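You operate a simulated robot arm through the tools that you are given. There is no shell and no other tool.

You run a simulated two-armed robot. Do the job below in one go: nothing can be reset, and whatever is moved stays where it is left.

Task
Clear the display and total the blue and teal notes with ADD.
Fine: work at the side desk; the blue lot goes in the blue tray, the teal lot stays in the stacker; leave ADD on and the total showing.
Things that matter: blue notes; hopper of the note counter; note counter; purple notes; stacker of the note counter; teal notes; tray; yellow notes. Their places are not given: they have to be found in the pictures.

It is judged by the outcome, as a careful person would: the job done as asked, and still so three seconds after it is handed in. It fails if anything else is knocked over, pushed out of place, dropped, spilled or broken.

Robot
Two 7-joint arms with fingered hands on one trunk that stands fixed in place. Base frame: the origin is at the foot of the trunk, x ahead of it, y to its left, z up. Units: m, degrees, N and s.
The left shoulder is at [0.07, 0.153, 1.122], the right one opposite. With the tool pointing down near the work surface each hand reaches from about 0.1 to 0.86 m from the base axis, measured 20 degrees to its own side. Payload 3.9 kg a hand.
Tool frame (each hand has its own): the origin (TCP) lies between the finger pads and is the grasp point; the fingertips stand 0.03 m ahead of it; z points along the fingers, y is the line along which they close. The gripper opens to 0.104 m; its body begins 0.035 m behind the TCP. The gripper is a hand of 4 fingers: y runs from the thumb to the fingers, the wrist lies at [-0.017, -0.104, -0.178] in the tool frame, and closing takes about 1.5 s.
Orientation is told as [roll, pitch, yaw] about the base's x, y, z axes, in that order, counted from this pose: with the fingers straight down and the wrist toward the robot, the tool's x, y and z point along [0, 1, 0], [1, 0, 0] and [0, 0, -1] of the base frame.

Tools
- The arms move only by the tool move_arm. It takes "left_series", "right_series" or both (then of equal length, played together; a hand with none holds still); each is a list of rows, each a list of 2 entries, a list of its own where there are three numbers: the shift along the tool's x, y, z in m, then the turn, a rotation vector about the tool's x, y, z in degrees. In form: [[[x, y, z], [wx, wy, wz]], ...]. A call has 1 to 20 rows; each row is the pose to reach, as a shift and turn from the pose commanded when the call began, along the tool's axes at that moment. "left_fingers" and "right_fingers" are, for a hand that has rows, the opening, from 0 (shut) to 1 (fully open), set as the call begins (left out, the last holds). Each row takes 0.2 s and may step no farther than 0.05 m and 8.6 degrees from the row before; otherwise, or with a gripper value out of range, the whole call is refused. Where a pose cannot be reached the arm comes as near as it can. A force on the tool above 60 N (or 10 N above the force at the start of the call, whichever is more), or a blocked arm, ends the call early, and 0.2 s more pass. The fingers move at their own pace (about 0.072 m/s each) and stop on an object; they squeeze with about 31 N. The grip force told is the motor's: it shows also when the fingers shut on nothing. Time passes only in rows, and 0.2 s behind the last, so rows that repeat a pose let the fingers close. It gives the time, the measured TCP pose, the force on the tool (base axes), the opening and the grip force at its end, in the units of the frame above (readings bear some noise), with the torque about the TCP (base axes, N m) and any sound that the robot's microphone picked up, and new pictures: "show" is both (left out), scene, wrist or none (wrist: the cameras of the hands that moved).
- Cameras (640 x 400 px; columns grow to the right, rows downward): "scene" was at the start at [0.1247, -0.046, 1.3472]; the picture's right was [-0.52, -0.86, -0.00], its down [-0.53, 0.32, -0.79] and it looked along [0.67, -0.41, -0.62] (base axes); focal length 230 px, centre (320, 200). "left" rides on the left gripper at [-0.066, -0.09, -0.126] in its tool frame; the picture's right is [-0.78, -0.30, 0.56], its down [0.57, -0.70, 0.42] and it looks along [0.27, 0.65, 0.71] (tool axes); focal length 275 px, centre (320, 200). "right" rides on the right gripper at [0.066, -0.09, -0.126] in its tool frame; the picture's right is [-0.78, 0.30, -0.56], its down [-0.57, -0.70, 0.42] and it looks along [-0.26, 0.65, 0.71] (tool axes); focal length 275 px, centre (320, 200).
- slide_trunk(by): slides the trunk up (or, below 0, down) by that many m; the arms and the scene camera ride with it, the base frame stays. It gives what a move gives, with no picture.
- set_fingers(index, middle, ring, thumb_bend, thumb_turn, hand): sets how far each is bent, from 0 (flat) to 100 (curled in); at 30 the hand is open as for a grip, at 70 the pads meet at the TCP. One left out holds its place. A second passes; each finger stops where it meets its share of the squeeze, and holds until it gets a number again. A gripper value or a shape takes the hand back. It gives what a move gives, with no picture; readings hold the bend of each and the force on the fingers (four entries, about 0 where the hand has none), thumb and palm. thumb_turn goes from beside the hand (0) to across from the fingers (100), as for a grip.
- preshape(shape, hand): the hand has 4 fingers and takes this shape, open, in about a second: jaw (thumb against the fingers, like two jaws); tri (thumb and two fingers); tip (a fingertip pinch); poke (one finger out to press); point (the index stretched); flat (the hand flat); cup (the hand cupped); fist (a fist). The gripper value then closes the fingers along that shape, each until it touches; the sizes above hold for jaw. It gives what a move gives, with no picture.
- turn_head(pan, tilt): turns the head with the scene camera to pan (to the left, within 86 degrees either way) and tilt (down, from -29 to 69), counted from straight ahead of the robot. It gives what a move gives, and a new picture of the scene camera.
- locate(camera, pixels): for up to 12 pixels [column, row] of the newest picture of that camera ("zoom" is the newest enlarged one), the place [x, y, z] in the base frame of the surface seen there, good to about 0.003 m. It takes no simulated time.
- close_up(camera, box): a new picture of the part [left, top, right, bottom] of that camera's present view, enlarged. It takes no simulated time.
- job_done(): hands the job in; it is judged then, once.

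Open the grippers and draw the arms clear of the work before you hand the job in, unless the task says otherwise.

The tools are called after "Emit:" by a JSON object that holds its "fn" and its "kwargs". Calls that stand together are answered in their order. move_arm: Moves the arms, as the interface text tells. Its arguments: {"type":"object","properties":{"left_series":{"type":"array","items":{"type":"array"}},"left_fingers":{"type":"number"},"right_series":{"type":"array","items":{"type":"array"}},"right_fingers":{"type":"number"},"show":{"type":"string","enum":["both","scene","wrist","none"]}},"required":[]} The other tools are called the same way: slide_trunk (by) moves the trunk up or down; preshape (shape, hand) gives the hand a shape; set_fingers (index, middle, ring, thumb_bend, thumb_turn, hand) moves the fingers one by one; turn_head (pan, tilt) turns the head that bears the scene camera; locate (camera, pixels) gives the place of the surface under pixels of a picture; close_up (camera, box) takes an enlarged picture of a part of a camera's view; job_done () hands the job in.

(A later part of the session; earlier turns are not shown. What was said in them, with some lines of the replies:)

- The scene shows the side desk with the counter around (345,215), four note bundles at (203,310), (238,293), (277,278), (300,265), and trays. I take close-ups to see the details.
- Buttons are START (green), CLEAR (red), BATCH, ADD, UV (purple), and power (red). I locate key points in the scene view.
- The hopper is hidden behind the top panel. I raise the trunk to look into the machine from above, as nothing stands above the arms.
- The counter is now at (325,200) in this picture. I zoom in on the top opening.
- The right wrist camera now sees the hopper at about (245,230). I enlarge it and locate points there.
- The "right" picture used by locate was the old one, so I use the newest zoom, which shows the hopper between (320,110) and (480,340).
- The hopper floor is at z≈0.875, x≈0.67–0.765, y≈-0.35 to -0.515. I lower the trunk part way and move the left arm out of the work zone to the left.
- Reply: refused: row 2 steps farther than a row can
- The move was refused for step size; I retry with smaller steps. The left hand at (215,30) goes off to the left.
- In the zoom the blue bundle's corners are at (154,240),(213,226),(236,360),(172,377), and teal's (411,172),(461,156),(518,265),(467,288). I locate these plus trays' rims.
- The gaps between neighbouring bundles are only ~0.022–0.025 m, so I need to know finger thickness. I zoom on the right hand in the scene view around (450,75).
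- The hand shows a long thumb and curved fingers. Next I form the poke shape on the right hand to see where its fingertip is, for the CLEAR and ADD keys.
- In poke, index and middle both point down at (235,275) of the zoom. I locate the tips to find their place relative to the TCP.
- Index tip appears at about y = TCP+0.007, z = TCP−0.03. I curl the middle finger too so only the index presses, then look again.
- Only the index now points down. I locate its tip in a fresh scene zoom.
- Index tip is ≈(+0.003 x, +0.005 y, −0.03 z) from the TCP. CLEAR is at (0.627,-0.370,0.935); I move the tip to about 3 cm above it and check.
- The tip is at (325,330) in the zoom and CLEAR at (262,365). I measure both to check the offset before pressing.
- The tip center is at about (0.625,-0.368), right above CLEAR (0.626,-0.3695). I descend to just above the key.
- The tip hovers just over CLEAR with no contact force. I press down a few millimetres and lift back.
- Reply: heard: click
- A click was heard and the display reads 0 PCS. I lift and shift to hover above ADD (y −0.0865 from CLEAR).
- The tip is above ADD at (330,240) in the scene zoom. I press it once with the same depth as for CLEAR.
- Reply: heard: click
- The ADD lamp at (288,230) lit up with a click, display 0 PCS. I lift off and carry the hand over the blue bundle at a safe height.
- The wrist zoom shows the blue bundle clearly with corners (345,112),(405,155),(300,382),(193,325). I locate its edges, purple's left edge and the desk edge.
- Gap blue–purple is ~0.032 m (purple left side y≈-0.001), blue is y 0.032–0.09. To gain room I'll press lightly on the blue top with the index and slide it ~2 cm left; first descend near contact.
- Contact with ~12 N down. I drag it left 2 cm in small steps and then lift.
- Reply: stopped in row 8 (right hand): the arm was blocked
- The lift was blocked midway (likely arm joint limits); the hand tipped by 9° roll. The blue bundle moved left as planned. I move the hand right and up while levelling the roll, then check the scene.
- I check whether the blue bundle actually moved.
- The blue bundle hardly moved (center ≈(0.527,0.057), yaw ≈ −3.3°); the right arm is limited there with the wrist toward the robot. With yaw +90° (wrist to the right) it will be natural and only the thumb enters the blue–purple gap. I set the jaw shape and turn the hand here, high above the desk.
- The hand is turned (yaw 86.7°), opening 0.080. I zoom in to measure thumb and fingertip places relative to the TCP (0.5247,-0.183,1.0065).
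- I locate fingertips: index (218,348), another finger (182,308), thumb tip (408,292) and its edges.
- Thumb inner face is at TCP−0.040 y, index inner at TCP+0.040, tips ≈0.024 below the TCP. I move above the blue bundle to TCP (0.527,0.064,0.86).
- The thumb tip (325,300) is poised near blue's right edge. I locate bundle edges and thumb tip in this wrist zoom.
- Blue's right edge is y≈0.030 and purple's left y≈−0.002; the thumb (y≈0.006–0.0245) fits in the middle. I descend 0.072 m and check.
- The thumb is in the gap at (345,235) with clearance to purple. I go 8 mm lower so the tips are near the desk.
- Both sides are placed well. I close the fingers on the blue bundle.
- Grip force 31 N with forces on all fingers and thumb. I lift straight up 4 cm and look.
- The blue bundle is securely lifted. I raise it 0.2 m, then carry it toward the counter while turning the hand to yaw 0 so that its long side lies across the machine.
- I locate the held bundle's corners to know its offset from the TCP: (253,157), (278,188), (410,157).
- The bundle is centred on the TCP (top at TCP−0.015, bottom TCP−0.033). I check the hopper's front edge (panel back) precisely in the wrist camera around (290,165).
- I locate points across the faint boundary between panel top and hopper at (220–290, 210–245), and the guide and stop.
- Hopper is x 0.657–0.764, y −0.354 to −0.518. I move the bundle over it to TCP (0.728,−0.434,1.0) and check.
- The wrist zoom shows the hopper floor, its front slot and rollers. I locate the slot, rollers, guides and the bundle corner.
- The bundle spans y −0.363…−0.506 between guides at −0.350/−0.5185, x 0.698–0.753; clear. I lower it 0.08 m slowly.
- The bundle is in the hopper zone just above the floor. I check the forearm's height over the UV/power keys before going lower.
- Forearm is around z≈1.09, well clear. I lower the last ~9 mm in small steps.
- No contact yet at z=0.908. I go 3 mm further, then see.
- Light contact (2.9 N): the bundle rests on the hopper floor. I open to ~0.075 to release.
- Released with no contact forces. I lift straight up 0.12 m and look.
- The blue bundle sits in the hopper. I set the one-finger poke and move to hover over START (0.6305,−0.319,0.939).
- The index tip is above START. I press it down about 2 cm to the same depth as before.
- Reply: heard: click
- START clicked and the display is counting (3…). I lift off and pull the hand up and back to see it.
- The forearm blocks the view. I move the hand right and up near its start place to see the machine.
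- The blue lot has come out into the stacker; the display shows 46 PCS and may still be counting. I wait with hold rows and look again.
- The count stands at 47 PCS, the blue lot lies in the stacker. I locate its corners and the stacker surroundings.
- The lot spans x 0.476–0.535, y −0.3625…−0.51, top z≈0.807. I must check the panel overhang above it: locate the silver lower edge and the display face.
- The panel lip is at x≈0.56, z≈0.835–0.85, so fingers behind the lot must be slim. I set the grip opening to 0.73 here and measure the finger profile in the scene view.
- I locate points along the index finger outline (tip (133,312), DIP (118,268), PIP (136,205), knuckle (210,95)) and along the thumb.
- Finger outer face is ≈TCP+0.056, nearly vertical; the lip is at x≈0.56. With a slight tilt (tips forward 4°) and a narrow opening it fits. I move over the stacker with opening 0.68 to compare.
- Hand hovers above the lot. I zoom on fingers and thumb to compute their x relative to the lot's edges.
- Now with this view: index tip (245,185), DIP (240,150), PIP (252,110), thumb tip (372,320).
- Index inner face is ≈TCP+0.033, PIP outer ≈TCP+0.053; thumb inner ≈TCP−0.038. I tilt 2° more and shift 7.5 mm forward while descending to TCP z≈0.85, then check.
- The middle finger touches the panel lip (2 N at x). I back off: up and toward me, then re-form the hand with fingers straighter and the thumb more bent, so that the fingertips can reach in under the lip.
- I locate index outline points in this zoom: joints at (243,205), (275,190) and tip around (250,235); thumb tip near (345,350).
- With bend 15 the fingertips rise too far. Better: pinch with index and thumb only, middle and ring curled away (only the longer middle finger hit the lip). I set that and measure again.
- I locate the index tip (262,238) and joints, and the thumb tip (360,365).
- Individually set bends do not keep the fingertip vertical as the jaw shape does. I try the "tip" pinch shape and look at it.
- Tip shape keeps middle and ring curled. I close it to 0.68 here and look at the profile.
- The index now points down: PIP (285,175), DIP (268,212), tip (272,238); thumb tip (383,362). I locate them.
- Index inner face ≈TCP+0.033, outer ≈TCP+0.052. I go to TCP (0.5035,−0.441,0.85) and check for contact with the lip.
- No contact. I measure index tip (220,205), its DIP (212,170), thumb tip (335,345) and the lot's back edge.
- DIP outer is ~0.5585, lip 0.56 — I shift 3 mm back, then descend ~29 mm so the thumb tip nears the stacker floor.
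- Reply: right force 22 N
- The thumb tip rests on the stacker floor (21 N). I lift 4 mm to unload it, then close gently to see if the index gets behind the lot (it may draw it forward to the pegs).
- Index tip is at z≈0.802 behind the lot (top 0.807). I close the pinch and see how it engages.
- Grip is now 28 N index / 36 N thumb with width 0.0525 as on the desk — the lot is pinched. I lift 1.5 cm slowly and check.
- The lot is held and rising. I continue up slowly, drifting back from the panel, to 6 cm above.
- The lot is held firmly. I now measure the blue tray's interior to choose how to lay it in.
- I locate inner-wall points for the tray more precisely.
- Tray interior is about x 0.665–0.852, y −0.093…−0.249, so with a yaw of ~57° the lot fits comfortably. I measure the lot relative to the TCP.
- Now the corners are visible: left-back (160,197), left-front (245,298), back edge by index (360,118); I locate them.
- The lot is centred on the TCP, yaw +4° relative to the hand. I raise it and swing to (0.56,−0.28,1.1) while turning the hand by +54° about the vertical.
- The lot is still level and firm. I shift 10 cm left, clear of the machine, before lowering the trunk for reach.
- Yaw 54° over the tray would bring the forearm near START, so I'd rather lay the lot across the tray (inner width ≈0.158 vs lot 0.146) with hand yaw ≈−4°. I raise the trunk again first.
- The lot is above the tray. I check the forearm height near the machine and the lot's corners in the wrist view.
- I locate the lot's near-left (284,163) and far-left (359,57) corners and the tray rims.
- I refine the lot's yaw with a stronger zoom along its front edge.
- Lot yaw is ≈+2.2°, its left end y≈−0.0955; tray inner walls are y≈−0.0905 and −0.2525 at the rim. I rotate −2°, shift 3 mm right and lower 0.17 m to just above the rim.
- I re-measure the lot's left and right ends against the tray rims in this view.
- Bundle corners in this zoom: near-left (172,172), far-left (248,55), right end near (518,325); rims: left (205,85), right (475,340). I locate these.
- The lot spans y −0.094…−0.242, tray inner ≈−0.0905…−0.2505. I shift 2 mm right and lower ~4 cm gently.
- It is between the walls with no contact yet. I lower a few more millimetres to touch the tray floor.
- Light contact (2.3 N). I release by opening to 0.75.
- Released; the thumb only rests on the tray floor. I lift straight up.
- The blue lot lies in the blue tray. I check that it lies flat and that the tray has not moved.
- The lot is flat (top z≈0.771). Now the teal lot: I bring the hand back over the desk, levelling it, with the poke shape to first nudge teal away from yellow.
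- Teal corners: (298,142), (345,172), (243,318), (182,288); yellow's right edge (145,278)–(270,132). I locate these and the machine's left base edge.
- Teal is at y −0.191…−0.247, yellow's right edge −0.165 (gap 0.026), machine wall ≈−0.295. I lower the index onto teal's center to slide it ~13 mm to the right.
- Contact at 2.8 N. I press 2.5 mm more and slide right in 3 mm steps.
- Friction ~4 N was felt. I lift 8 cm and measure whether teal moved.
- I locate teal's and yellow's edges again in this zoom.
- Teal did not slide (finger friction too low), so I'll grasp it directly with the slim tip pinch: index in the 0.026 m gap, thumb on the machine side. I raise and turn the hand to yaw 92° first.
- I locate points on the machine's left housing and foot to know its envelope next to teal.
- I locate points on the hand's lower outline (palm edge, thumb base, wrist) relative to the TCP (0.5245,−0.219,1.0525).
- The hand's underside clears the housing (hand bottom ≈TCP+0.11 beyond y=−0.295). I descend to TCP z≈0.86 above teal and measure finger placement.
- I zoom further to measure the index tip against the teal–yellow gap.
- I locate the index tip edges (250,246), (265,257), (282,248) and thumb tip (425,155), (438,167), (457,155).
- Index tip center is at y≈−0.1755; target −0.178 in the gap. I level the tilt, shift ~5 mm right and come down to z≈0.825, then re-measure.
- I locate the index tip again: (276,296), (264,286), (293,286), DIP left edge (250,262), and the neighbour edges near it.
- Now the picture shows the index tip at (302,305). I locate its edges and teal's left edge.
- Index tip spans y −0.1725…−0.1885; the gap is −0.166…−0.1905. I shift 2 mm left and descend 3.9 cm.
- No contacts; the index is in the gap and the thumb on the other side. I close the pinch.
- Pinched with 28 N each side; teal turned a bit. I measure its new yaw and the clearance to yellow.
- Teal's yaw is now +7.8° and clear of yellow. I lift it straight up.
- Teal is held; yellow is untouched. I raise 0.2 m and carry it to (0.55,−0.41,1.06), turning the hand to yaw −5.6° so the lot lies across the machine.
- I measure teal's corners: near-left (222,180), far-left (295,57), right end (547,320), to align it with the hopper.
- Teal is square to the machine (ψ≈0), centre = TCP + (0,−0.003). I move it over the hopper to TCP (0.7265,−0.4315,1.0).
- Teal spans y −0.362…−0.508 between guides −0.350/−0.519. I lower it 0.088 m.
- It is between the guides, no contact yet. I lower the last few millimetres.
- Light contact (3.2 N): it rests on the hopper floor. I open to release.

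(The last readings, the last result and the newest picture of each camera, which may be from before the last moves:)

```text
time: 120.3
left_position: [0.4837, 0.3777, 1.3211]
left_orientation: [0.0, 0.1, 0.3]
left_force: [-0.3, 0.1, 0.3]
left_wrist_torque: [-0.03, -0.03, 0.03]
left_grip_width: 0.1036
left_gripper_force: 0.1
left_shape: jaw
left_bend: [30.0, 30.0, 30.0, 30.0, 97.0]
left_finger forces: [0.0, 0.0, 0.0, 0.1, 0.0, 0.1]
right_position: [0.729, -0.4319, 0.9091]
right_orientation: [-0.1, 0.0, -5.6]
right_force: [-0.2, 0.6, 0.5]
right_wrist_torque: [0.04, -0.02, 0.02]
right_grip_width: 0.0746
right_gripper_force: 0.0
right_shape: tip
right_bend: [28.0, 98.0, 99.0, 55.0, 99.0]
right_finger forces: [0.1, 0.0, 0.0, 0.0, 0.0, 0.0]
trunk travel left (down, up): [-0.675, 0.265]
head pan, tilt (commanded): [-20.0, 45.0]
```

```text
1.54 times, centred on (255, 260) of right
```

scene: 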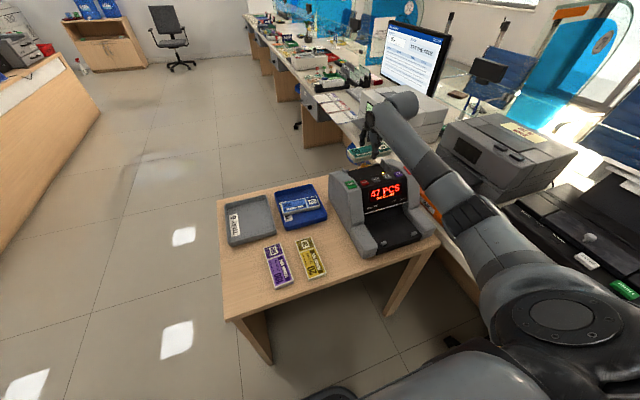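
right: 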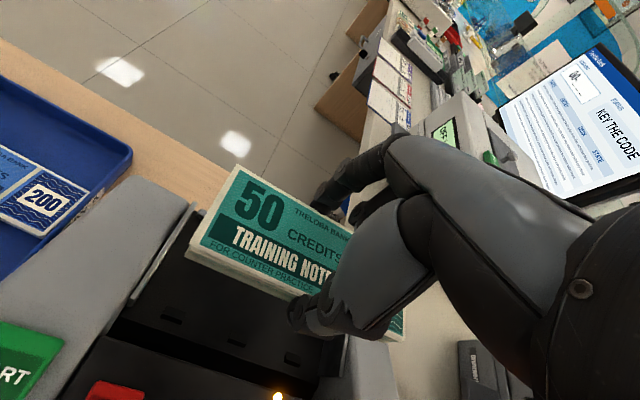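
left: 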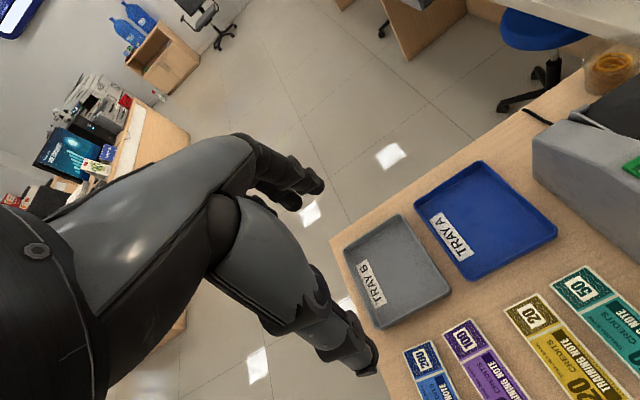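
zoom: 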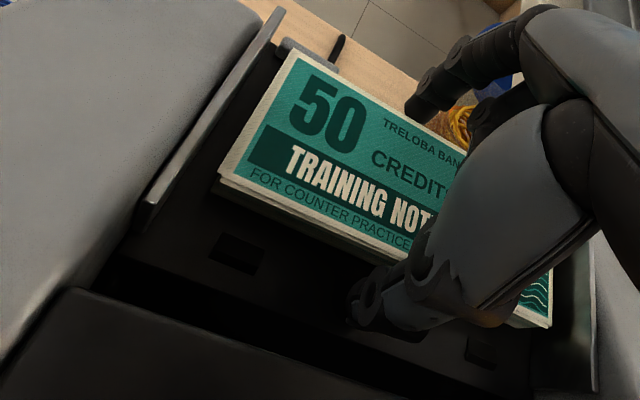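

Released cleanly. I lift out and move toward the START key, levelling yaw.

Emit:
{"fn": "move_arm", "kwargs": {"right_series": [[[0, 0, -0.015], [0, 0, 0]], [[0, 0, -0.04], [0, 0, 0]], [[0, 0, -0.08], [0, 0, 0]], [[0, 0, -0.12], [0, 0, 0]], [[0.01, -0.035, -0.145], [0, 0, -2]], [[0.03, -0.07, -0.155], [0, 0, -4]], [[0.06, -0.095, -0.155], [0, 0, -5.6]], [[0.09, -0.11, -0.155], [0, 0, -5.6]]], "show": "none"}}

Emit:
{"fn": "preshape", "kwargs": {"hand": "right", "shape": "poke"}}

Emit:
{"fn": "set_fingers", "kwargs": {"hand": "right", "middle": 99}}

Emit:
{"fn": "close_up", "kwargs": {"camera": "right", "box": [130, 130, 380, 390]}}

Emit:
{"fn": "close_up", "kwargs": {"camera": "scene", "box": [320, 130, 440, 240]}}

```text
time: 122.1
left_position: [0.4825, 0.3793, 1.3217]
left_orientation: [0.0, 0.1, 0.2]
left_force: [-0.7, 0.0, -0.1]
left_wrist_torque: [-0.03, -0.02, -0.01]
left_grip_width: 0.1036
left_gripper_force: 0.1
left_shape: jaw
left_bend: [30.0, 30.0, 30.0, 30.0, 97.0]
left_finger forces: [0.1, 0.1, 0.1, 0.0, 0.1, 0.0]
right_position: [0.6227, -0.3281, 1.0659]
right_orientation: [-0.2, -0.1, -0.1]
right_force: [0.1, 0.1, -0.3]
right_wrist_torque: [-0.01, 0.0, 0.0]
right_grip_width: 0.0748
right_gripper_force: 0.0
right_shape: tip
right_bend: [28.0, 98.0, 99.0, 55.0, 99.0]
right_finger forces: [0.0, 0.0, 0.1, 0.0, 0.0, 0.0]
trunk travel left (down, up): [-0.675, 0.265]
head pan, tilt (commanded): [-20.0, 45.0]
```

```text
time: 123.0
left_position: [0.4837, 0.3782, 1.3207]
left_orientation: [0.1, 0.0, 0.3]
left_force: [-0.5, -1.1, -0.5]
left_wrist_torque: [-0.02, -0.02, -0.05]
left_grip_width: 0.1037
left_gripper_force: 0.0
left_shape: jaw
left_bend: [30.0, 30.0, 30.0, 30.0, 97.0]
left_finger forces: [0.1, 0.1, 0.0, 0.1, 0.1, 0.0]
right_position: [0.6252, -0.3315, 1.0635]
right_orientation: [-0.2, 0.0, -0.1]
right_force: [0.3, 0.0, -0.1]
right_wrist_torque: [0.0, -0.02, 0.0]
right_grip_width: 0.0003
right_gripper_force: 0.1
right_shape: poke
right_bend: [70.0, 70.0, 99.0, 100.0, 100.0]
right_finger forces: [0.1, 0.0, 0.1, 0.1, 0.0, 0.0]
trunk travel left (down, up): [-0.675, 0.265]
head pan, tilt (commanded): [-20.0, 45.0]
```

```text
time: 124.0
left_position: [0.4821, 0.3786, 1.3205]
left_orientation: [-0.1, 0.0, 0.2]
left_force: [0.8, -0.1, 0.3]
left_wrist_torque: [0.02, -0.03, 0.04]
left_grip_width: 0.1034
left_gripper_force: 0.0
left_shape: jaw
left_bend: [30.0, 30.0, 30.0, 30.0, 97.0]
left_finger forces: [0.1, 0.0, 0.0, 0.1, 0.1, 0.0]
right_position: [0.6238, -0.3317, 1.0639]
right_orientation: [-0.1, -0.1, -0.1]
right_force: [-0.5, 0.1, -0.5]
right_wrist_torque: [-0.02, 0.01, -0.01]
right_grip_width: 0.0287
right_gripper_force: 0.1
right_shape: fingers
right_bend: [70.0, 99.0, 99.0, 100.0, 100.0]
right_finger forces: [0.1, 0.0, 0.0, 0.0, 0.0, 0.0]
trunk travel left (down, up): [-0.675, 0.265]
head pan, tilt (commanded): [-20.0, 45.0]
```

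```text
1.54 times, centred on (255, 260) of right
```

zoom: 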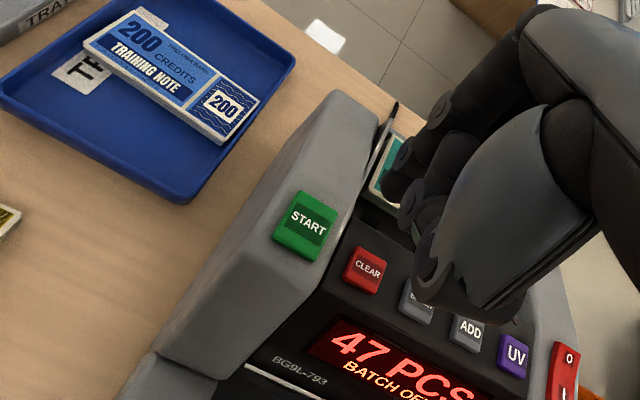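

```text
3.64 times, centred on (380, 185) of scene
```

zoom: 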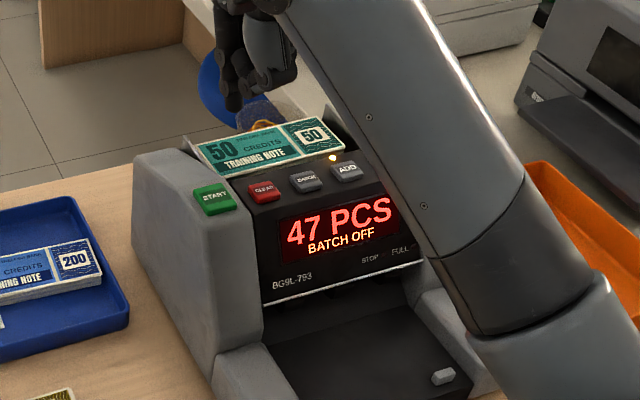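

Teal sits in the hopper, stacker empty, 47 PCS, ADD lamp lit. I move to hover over START.

Emit:
{"fn": "move_arm", "kwargs": {"right_series": [[[0.003, 0.001, 0.03], [0, 0, 0]], [[0.007, 0.0015, 0.06], [0, 0, 0]], [[0.007, 0.0015, 0.079], [0, 0, 0]], [[0.007, 0.0015, 0.079], [0, 0, 0]]], "show": "none"}}

Emit:
{"fn": "close_up", "kwargs": {"camera": "right", "box": [200, 150, 360, 300]}}

Emit:
{"fn": "close_up", "kwargs": {"camera": "scene", "box": [325, 130, 415, 210]}}

```text
time: 125.0
left_position: [0.483, 0.3784, 1.3206]
left_orientation: [0.0, 0.0, 0.3]
left_force: [-0.1, -0.1, 0.4]
left_wrist_torque: [0.01, -0.02, 0.02]
left_grip_width: 0.1035
left_gripper_force: 0.0
left_shape: jaw
left_bend: [30.0, 30.0, 30.0, 30.0, 97.0]
left_finger forces: [0.1, 0.1, 0.0, 0.0, 0.0, 0.1]
right_position: [0.6284, -0.3235, 0.986]
right_orientation: [-0.1, 0.0, -0.1]
right_force: [-0.5, -0.3, 0.3]
right_wrist_torque: [-0.01, 0.02, -0.03]
right_grip_width: 0.0289
right_gripper_force: 0.1
right_shape: fingers
right_bend: [70.0, 99.0, 99.0, 100.0, 100.0]
right_finger forces: [0.1, 0.2, 0.0, 0.0, 0.1, 0.0]
trunk travel left (down, up): [-0.675, 0.265]
head pan, tilt (commanded): [-20.0, 45.0]
```

```text
2.67 times, centred on (280, 225) of right
```

zoom: 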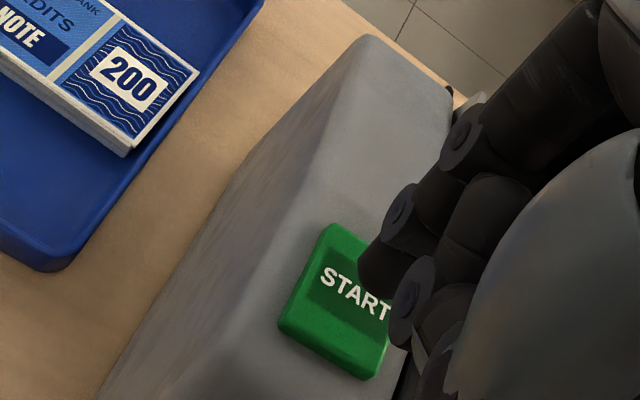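

```text
5.00 times, centred on (370, 170) of scene
```

zoom: 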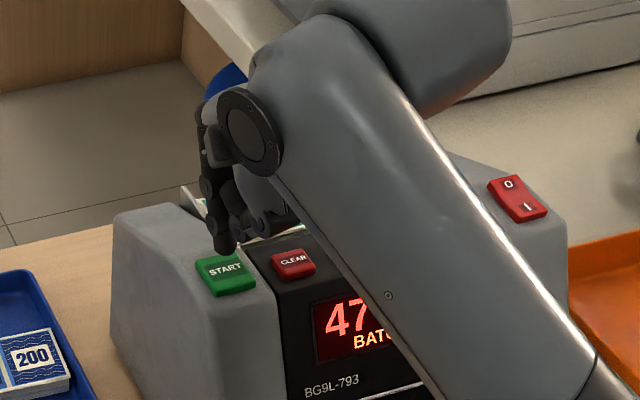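

The tip hovers over START just as before. I press it once.

Emit:
{"fn": "move_arm", "kwargs": {"right_series": [[[0, -0.003, 0.01], [0, 0, 0]], [[0, -0.003, 0.017], [0, 0, 0]], [[0, -0.003, 0.02], [0, 0, 0]], [[0, -0.003, 0.0225], [0, 0, 0]]], "show": "none"}}

Emit:
{"fn": "move_arm", "kwargs": {"right_series": [[[0, 0, -0.02], [0, 0, 0]], [[0, 0, -0.06], [0, 0, 0]], [[0, 0, -0.1], [0, 0, 0]], [[-0.02, -0.03, -0.13], [0, 0, 0]], [[-0.04, -0.07, -0.15], [0, 0, 0]], [[-0.06, -0.11, -0.18], [0, 0, 0]], [[-0.08, -0.15, -0.2], [0, 0, 0]], [[-0.08, -0.165, -0.24], [0, 0, 0]]]}}

Emit:
{"fn": "close_up", "kwargs": {"camera": "scene", "box": [320, 140, 440, 250]}}

```text
time: 126.0
left_position: [0.4822, 0.3778, 1.3219]
left_orientation: [0.0, 0.0, 0.1]
left_force: [0.0, -0.7, -1.2]
left_wrist_torque: [0.0, -0.02, 0.0]
left_grip_width: 0.1036
left_gripper_force: 0.1
left_shape: jaw
left_bend: [30.0, 30.0, 30.0, 30.0, 97.0]
left_finger forces: [0.0, 0.0, 0.0, 0.0, 0.0, 0.1]
right_position: [0.626, -0.3241, 0.9643]
right_orientation: [-0.1, -0.2, -0.1]
right_force: [1.1, -0.2, 4.8]
right_wrist_torque: [0.06, -0.07, -0.02]
right_grip_width: 0.0284
right_gripper_force: 2.1
right_shape: fingers
right_bend: [70.0, 99.0, 99.0, 100.0, 100.0]
right_finger forces: [4.8, 0.1, 0.0, 0.1, 0.0, 0.0]
trunk travel left (down, up): [-0.675, 0.265]
head pan, tilt (commanded): [-20.0, 45.0]
heard: click
```

```text
refused: row 6 steps farther than a row can; nothing moved
```

```text
3.64 times, centred on (380, 195) of scene
```

zoom: 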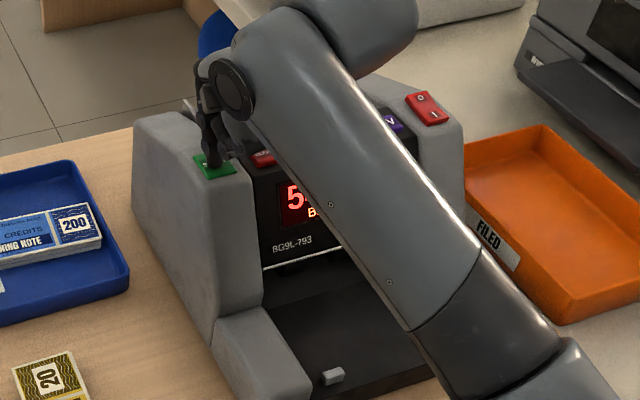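

START clicked and the count is running on from 47. I lift off and withdraw to the right and up with smaller steps.

Emit:
{"fn": "move_arm", "kwargs": {"right_series": [[[0, 0, -0.02], [0, 0, 0]], [[0, 0, -0.06], [0, 0, 0]], [[0, 0, -0.1], [0, 0, 0]], [[-0.02, -0.025, -0.13], [0, 0, 0]], [[-0.035, -0.055, -0.15], [0, 0, 0]], [[-0.05, -0.085, -0.18], [0, 0, 0]], [[-0.065, -0.115, -0.21], [0, 0, 0]], [[-0.08, -0.145, -0.235], [0, 0, 0]], [[-0.08, -0.165, -0.26], [0, 0, 0]]]}}

Emit:
{"fn": "close_up", "kwargs": {"camera": "scene", "box": [320, 140, 440, 250]}}

```text
time: 128.0
left_position: [0.4822, 0.378, 1.321]
left_orientation: [-0.1, 0.0, 0.2]
left_force: [-0.1, 0.2, 0.0]
left_wrist_torque: [0.02, -0.04, 0.0]
left_grip_width: 0.1037
left_gripper_force: 0.0
left_shape: jaw
left_bend: [30.0, 30.0, 30.0, 30.0, 97.0]
left_finger forces: [0.0, 0.0, 0.1, 0.1, 0.1, 0.0]
right_position: [0.4567, -0.4044, 1.225]
right_orientation: [-0.1, 0.0, -0.1]
right_force: [-0.9, 0.8, 0.3]
right_wrist_torque: [-0.03, -0.02, -0.01]
right_grip_width: 0.0284
right_gripper_force: 0.1
right_shape: fingers
right_bend: [70.0, 99.0, 99.0, 100.0, 100.0]
right_finger forces: [0.0, 0.0, 0.0, 0.1, 0.0, 0.0]
trunk travel left (down, up): [-0.675, 0.265]
head pan, tilt (commanded): [-20.0, 45.0]
```

scene: 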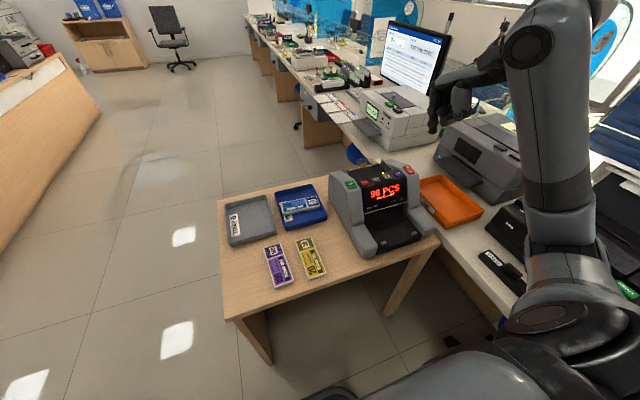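
right: 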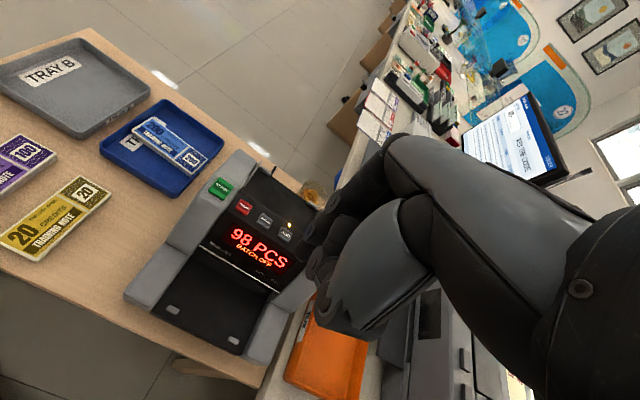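

```text
3.64 times, centred on (380, 195) of scene
```

zoom: 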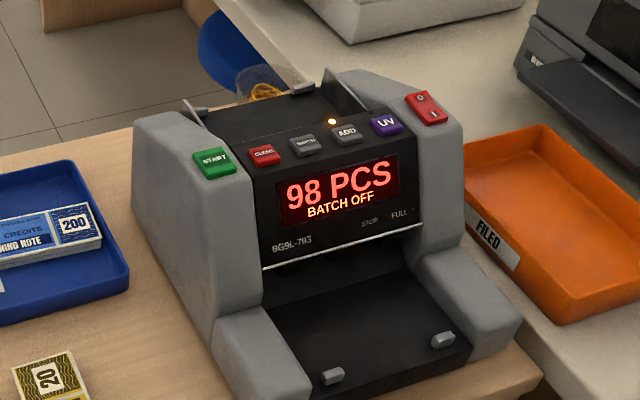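

The count is at 98 and running. I open the right hand to the jaw shape and wait a few seconds for it to finish.

Emit:
{"fn": "preshape", "kwargs": {"hand": "right", "shape": "jaw"}}

Emit:
{"fn": "move_arm", "kwargs": {"right_series": [[[0, 0, 0], [0, 0, 0]], [[0, 0, 0], [0, 0, 0]], [[0, 0, 0], [0, 0, 0]], [[0, 0, 0], [0, 0, 0]], [[0, 0, 0], [0, 0, 0]], [[0, 0, 0], [0, 0, 0]], [[0, 0, 0], [0, 0, 0]], [[0, 0, 0], [0, 0, 0]], [[0, 0, 0], [0, 0, 0]], [[0, 0, 0], [0, 0, 0]], [[0, 0, 0], [0, 0, 0]], [[0, 0, 0], [0, 0, 0]], [[0, 0, 0], [0, 0, 0]], [[0, 0, 0], [0, 0, 0]], [[0, 0, 0], [0, 0, 0]]]}}

Emit:
{"fn": "close_up", "kwargs": {"camera": "scene", "box": [320, 140, 440, 250]}}

```text
time: 128.9
left_position: [0.4825, 0.3786, 1.321]
left_orientation: [-0.1, 0.0, 0.2]
left_force: [0.3, -1.0, 0.1]
left_wrist_torque: [0.0, -0.03, 0.0]
left_grip_width: 0.1038
left_gripper_force: 0.0
left_shape: jaw
left_bend: [30.0, 30.0, 30.0, 30.0, 97.0]
left_finger forces: [0.0, 0.1, 0.1, 0.0, 0.0, 0.0]
right_position: [0.4583, -0.4047, 1.2232]
right_orientation: [-0.1, 0.1, 0.0]
right_force: [0.1, -0.3, 0.0]
right_wrist_torque: [0.03, 0.02, -0.02]
right_grip_width: 0.1037
right_gripper_force: 0.0
right_shape: jaw
right_bend: [30.0, 30.0, 30.0, 30.0, 97.0]
right_finger forces: [0.1, 0.1, 0.1, 0.1, 0.0, 0.1]
trunk travel left (down, up): [-0.675, 0.265]
head pan, tilt (commanded): [-20.0, 45.0]
```

```text
time: 132.1
left_position: [0.4823, 0.3778, 1.321]
left_orientation: [0.1, 0.0, 0.2]
left_force: [-0.2, 0.3, 1.5]
left_wrist_torque: [0.02, 0.02, -0.01]
left_grip_width: 0.1036
left_gripper_force: 0.0
left_shape: jaw
left_bend: [30.0, 30.0, 30.0, 30.0, 97.0]
left_finger forces: [0.1, 0.1, 0.0, 0.0, 0.1, 0.1]
right_position: [0.456, -0.4031, 1.2237]
right_orientation: [-0.1, 0.0, 0.0]
right_force: [-0.4, -0.2, 0.2]
right_wrist_torque: [0.01, 0.0, -0.01]
right_grip_width: 0.1038
right_gripper_force: 0.0
right_shape: jaw
right_bend: [30.0, 30.0, 30.0, 30.0, 97.0]
right_finger forces: [0.0, 0.0, 0.1, 0.0, 0.0, 0.1]
trunk travel left (down, up): [-0.675, 0.265]
head pan, tilt (commanded): [-20.0, 45.0]
```

scene: 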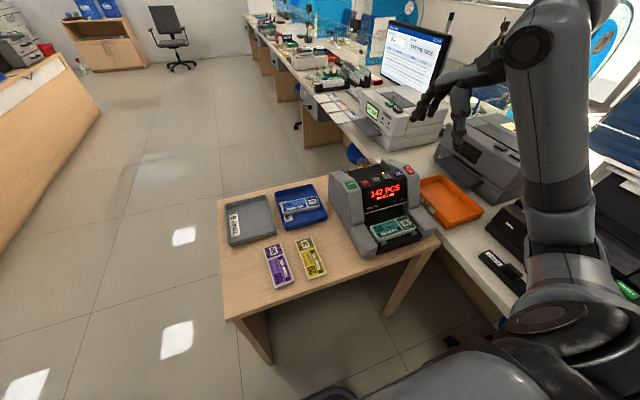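
right: 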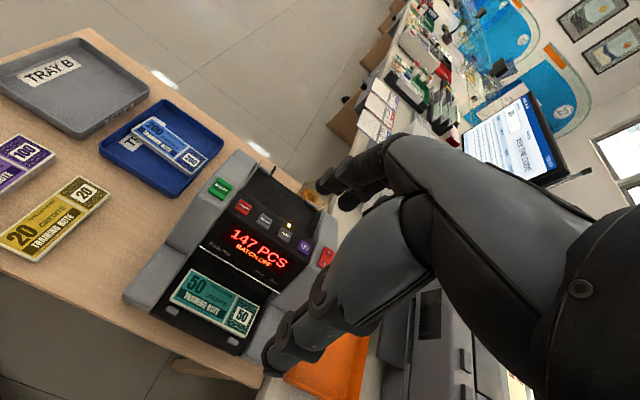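

```text
3.64 times, centred on (380, 195) of scene
```

zoom: 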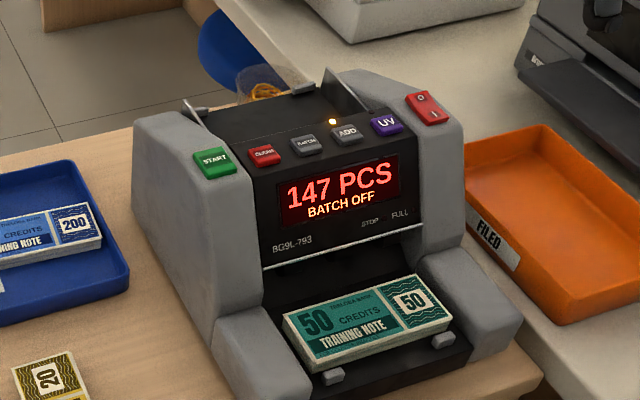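

The total reads 147 PCS, ADD lamp lit, and the teal lot is in the stacker. I wait two more seconds to confirm it is stable and check the other items.

Emit:
{"fn": "move_arm", "kwargs": {"right_series": [[[0, -0.02, -0.02], [0, 0, 0]], [[-0.02, -0.04, -0.04], [0, 0, 0]], [[-0.04, -0.06, -0.06], [0, 0, 0]], [[-0.04, -0.06, -0.06], [0, 0, 0]], [[-0.04, -0.06, -0.06], [0, 0, 0]], [[-0.04, -0.06, -0.06], [0, 0, 0]], [[-0.04, -0.06, -0.06], [0, 0, 0]], [[-0.04, -0.06, -0.06], [0, 0, 0]], [[-0.04, -0.06, -0.06], [0, 0, 0]], [[-0.04, -0.06, -0.06], [0, 0, 0]]]}}

Emit:
{"fn": "close_up", "kwargs": {"camera": "scene", "box": [320, 140, 440, 250]}}

Emit:
{"fn": "close_up", "kwargs": {"camera": "scene", "box": [210, 170, 350, 300]}}

```text
time: 134.3
left_position: [0.4823, 0.3779, 1.3207]
left_orientation: [0.0, 0.0, 0.2]
left_force: [0.4, 0.1, 1.0]
left_wrist_torque: [0.02, 0.04, 0.02]
left_grip_width: 0.104
left_gripper_force: 0.1
left_shape: jaw
left_bend: [30.0, 30.0, 30.0, 30.0, 97.0]
left_finger forces: [0.1, 0.0, 0.1, 0.1, 0.0, 0.0]
right_position: [0.402, -0.442, 1.2833]
right_orientation: [-0.2, 0.0, 0.1]
right_force: [0.9, 0.6, 0.6]
right_wrist_torque: [0.04, 0.0, 0.04]
right_grip_width: 0.1039
right_gripper_force: 0.0
right_shape: jaw
right_bend: [30.0, 30.0, 30.0, 30.0, 97.0]
right_finger forces: [0.0, 0.0, 0.0, 0.0, 0.0, 0.0]
trunk travel left (down, up): [-0.675, 0.265]
head pan, tilt (commanded): [-20.0, 45.0]
```

scene: 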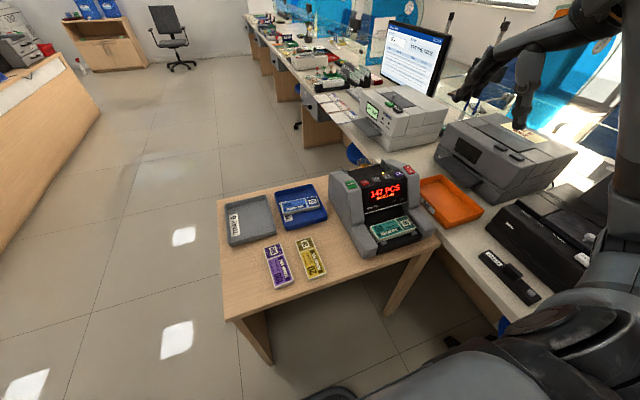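
right: 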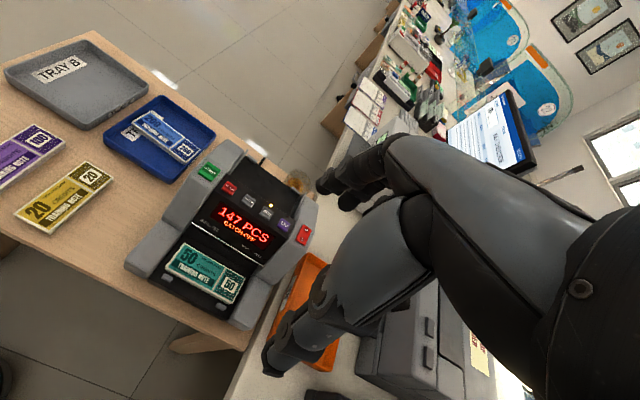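

```text
3.64 times, centred on (380, 195) of scene
```

zoom: 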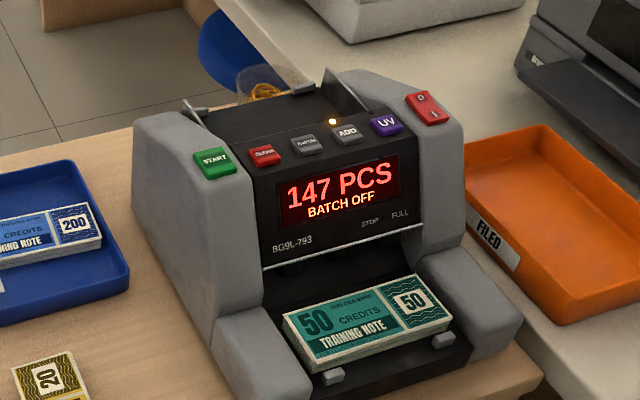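

```text
3.08 times, centred on (280, 235) of scene
```

zoom: 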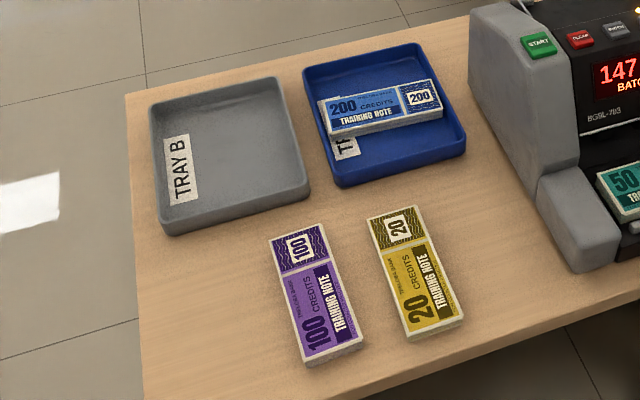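

The total stays at 147 PCS with the ADD lamp on. The blue lot is in the blue tray, teal is in the stacker, purple and yellow have not moved, and both hands are open and clear. I hand the job in.

Emit:
{"fn": "job_done", "kwargs": {}}

```text
The job is handed in.
```

The blue and teal notes have been totalled with ADD. The display reads **147 PCS**: blue counted 47 and teal took it up from there. I had cleared the display to 0 before turning ADD on.

- **Blue lot:** lying flat in the blue tray (Tray A).
- **Teal lot:** left in the stacker after its count.
- **Counter:** ADD lamp on, total showing, BATCH still off.
- **Purple and yellow notes and the trays:** still in their places when I checked the final pictures.

Along the way, a finger touched the counter's panel lip lightly, at about 2 N, and nothing moved. I also pressed on the blue and teal lots while trying to slide them apart from their neighbours. That turned the blue lot slightly and did not move the teal one, so I picked both up from where they were.

The total was unchanged over about 2 seconds of watching before I handed in. Both hands were open and clear of the desk.
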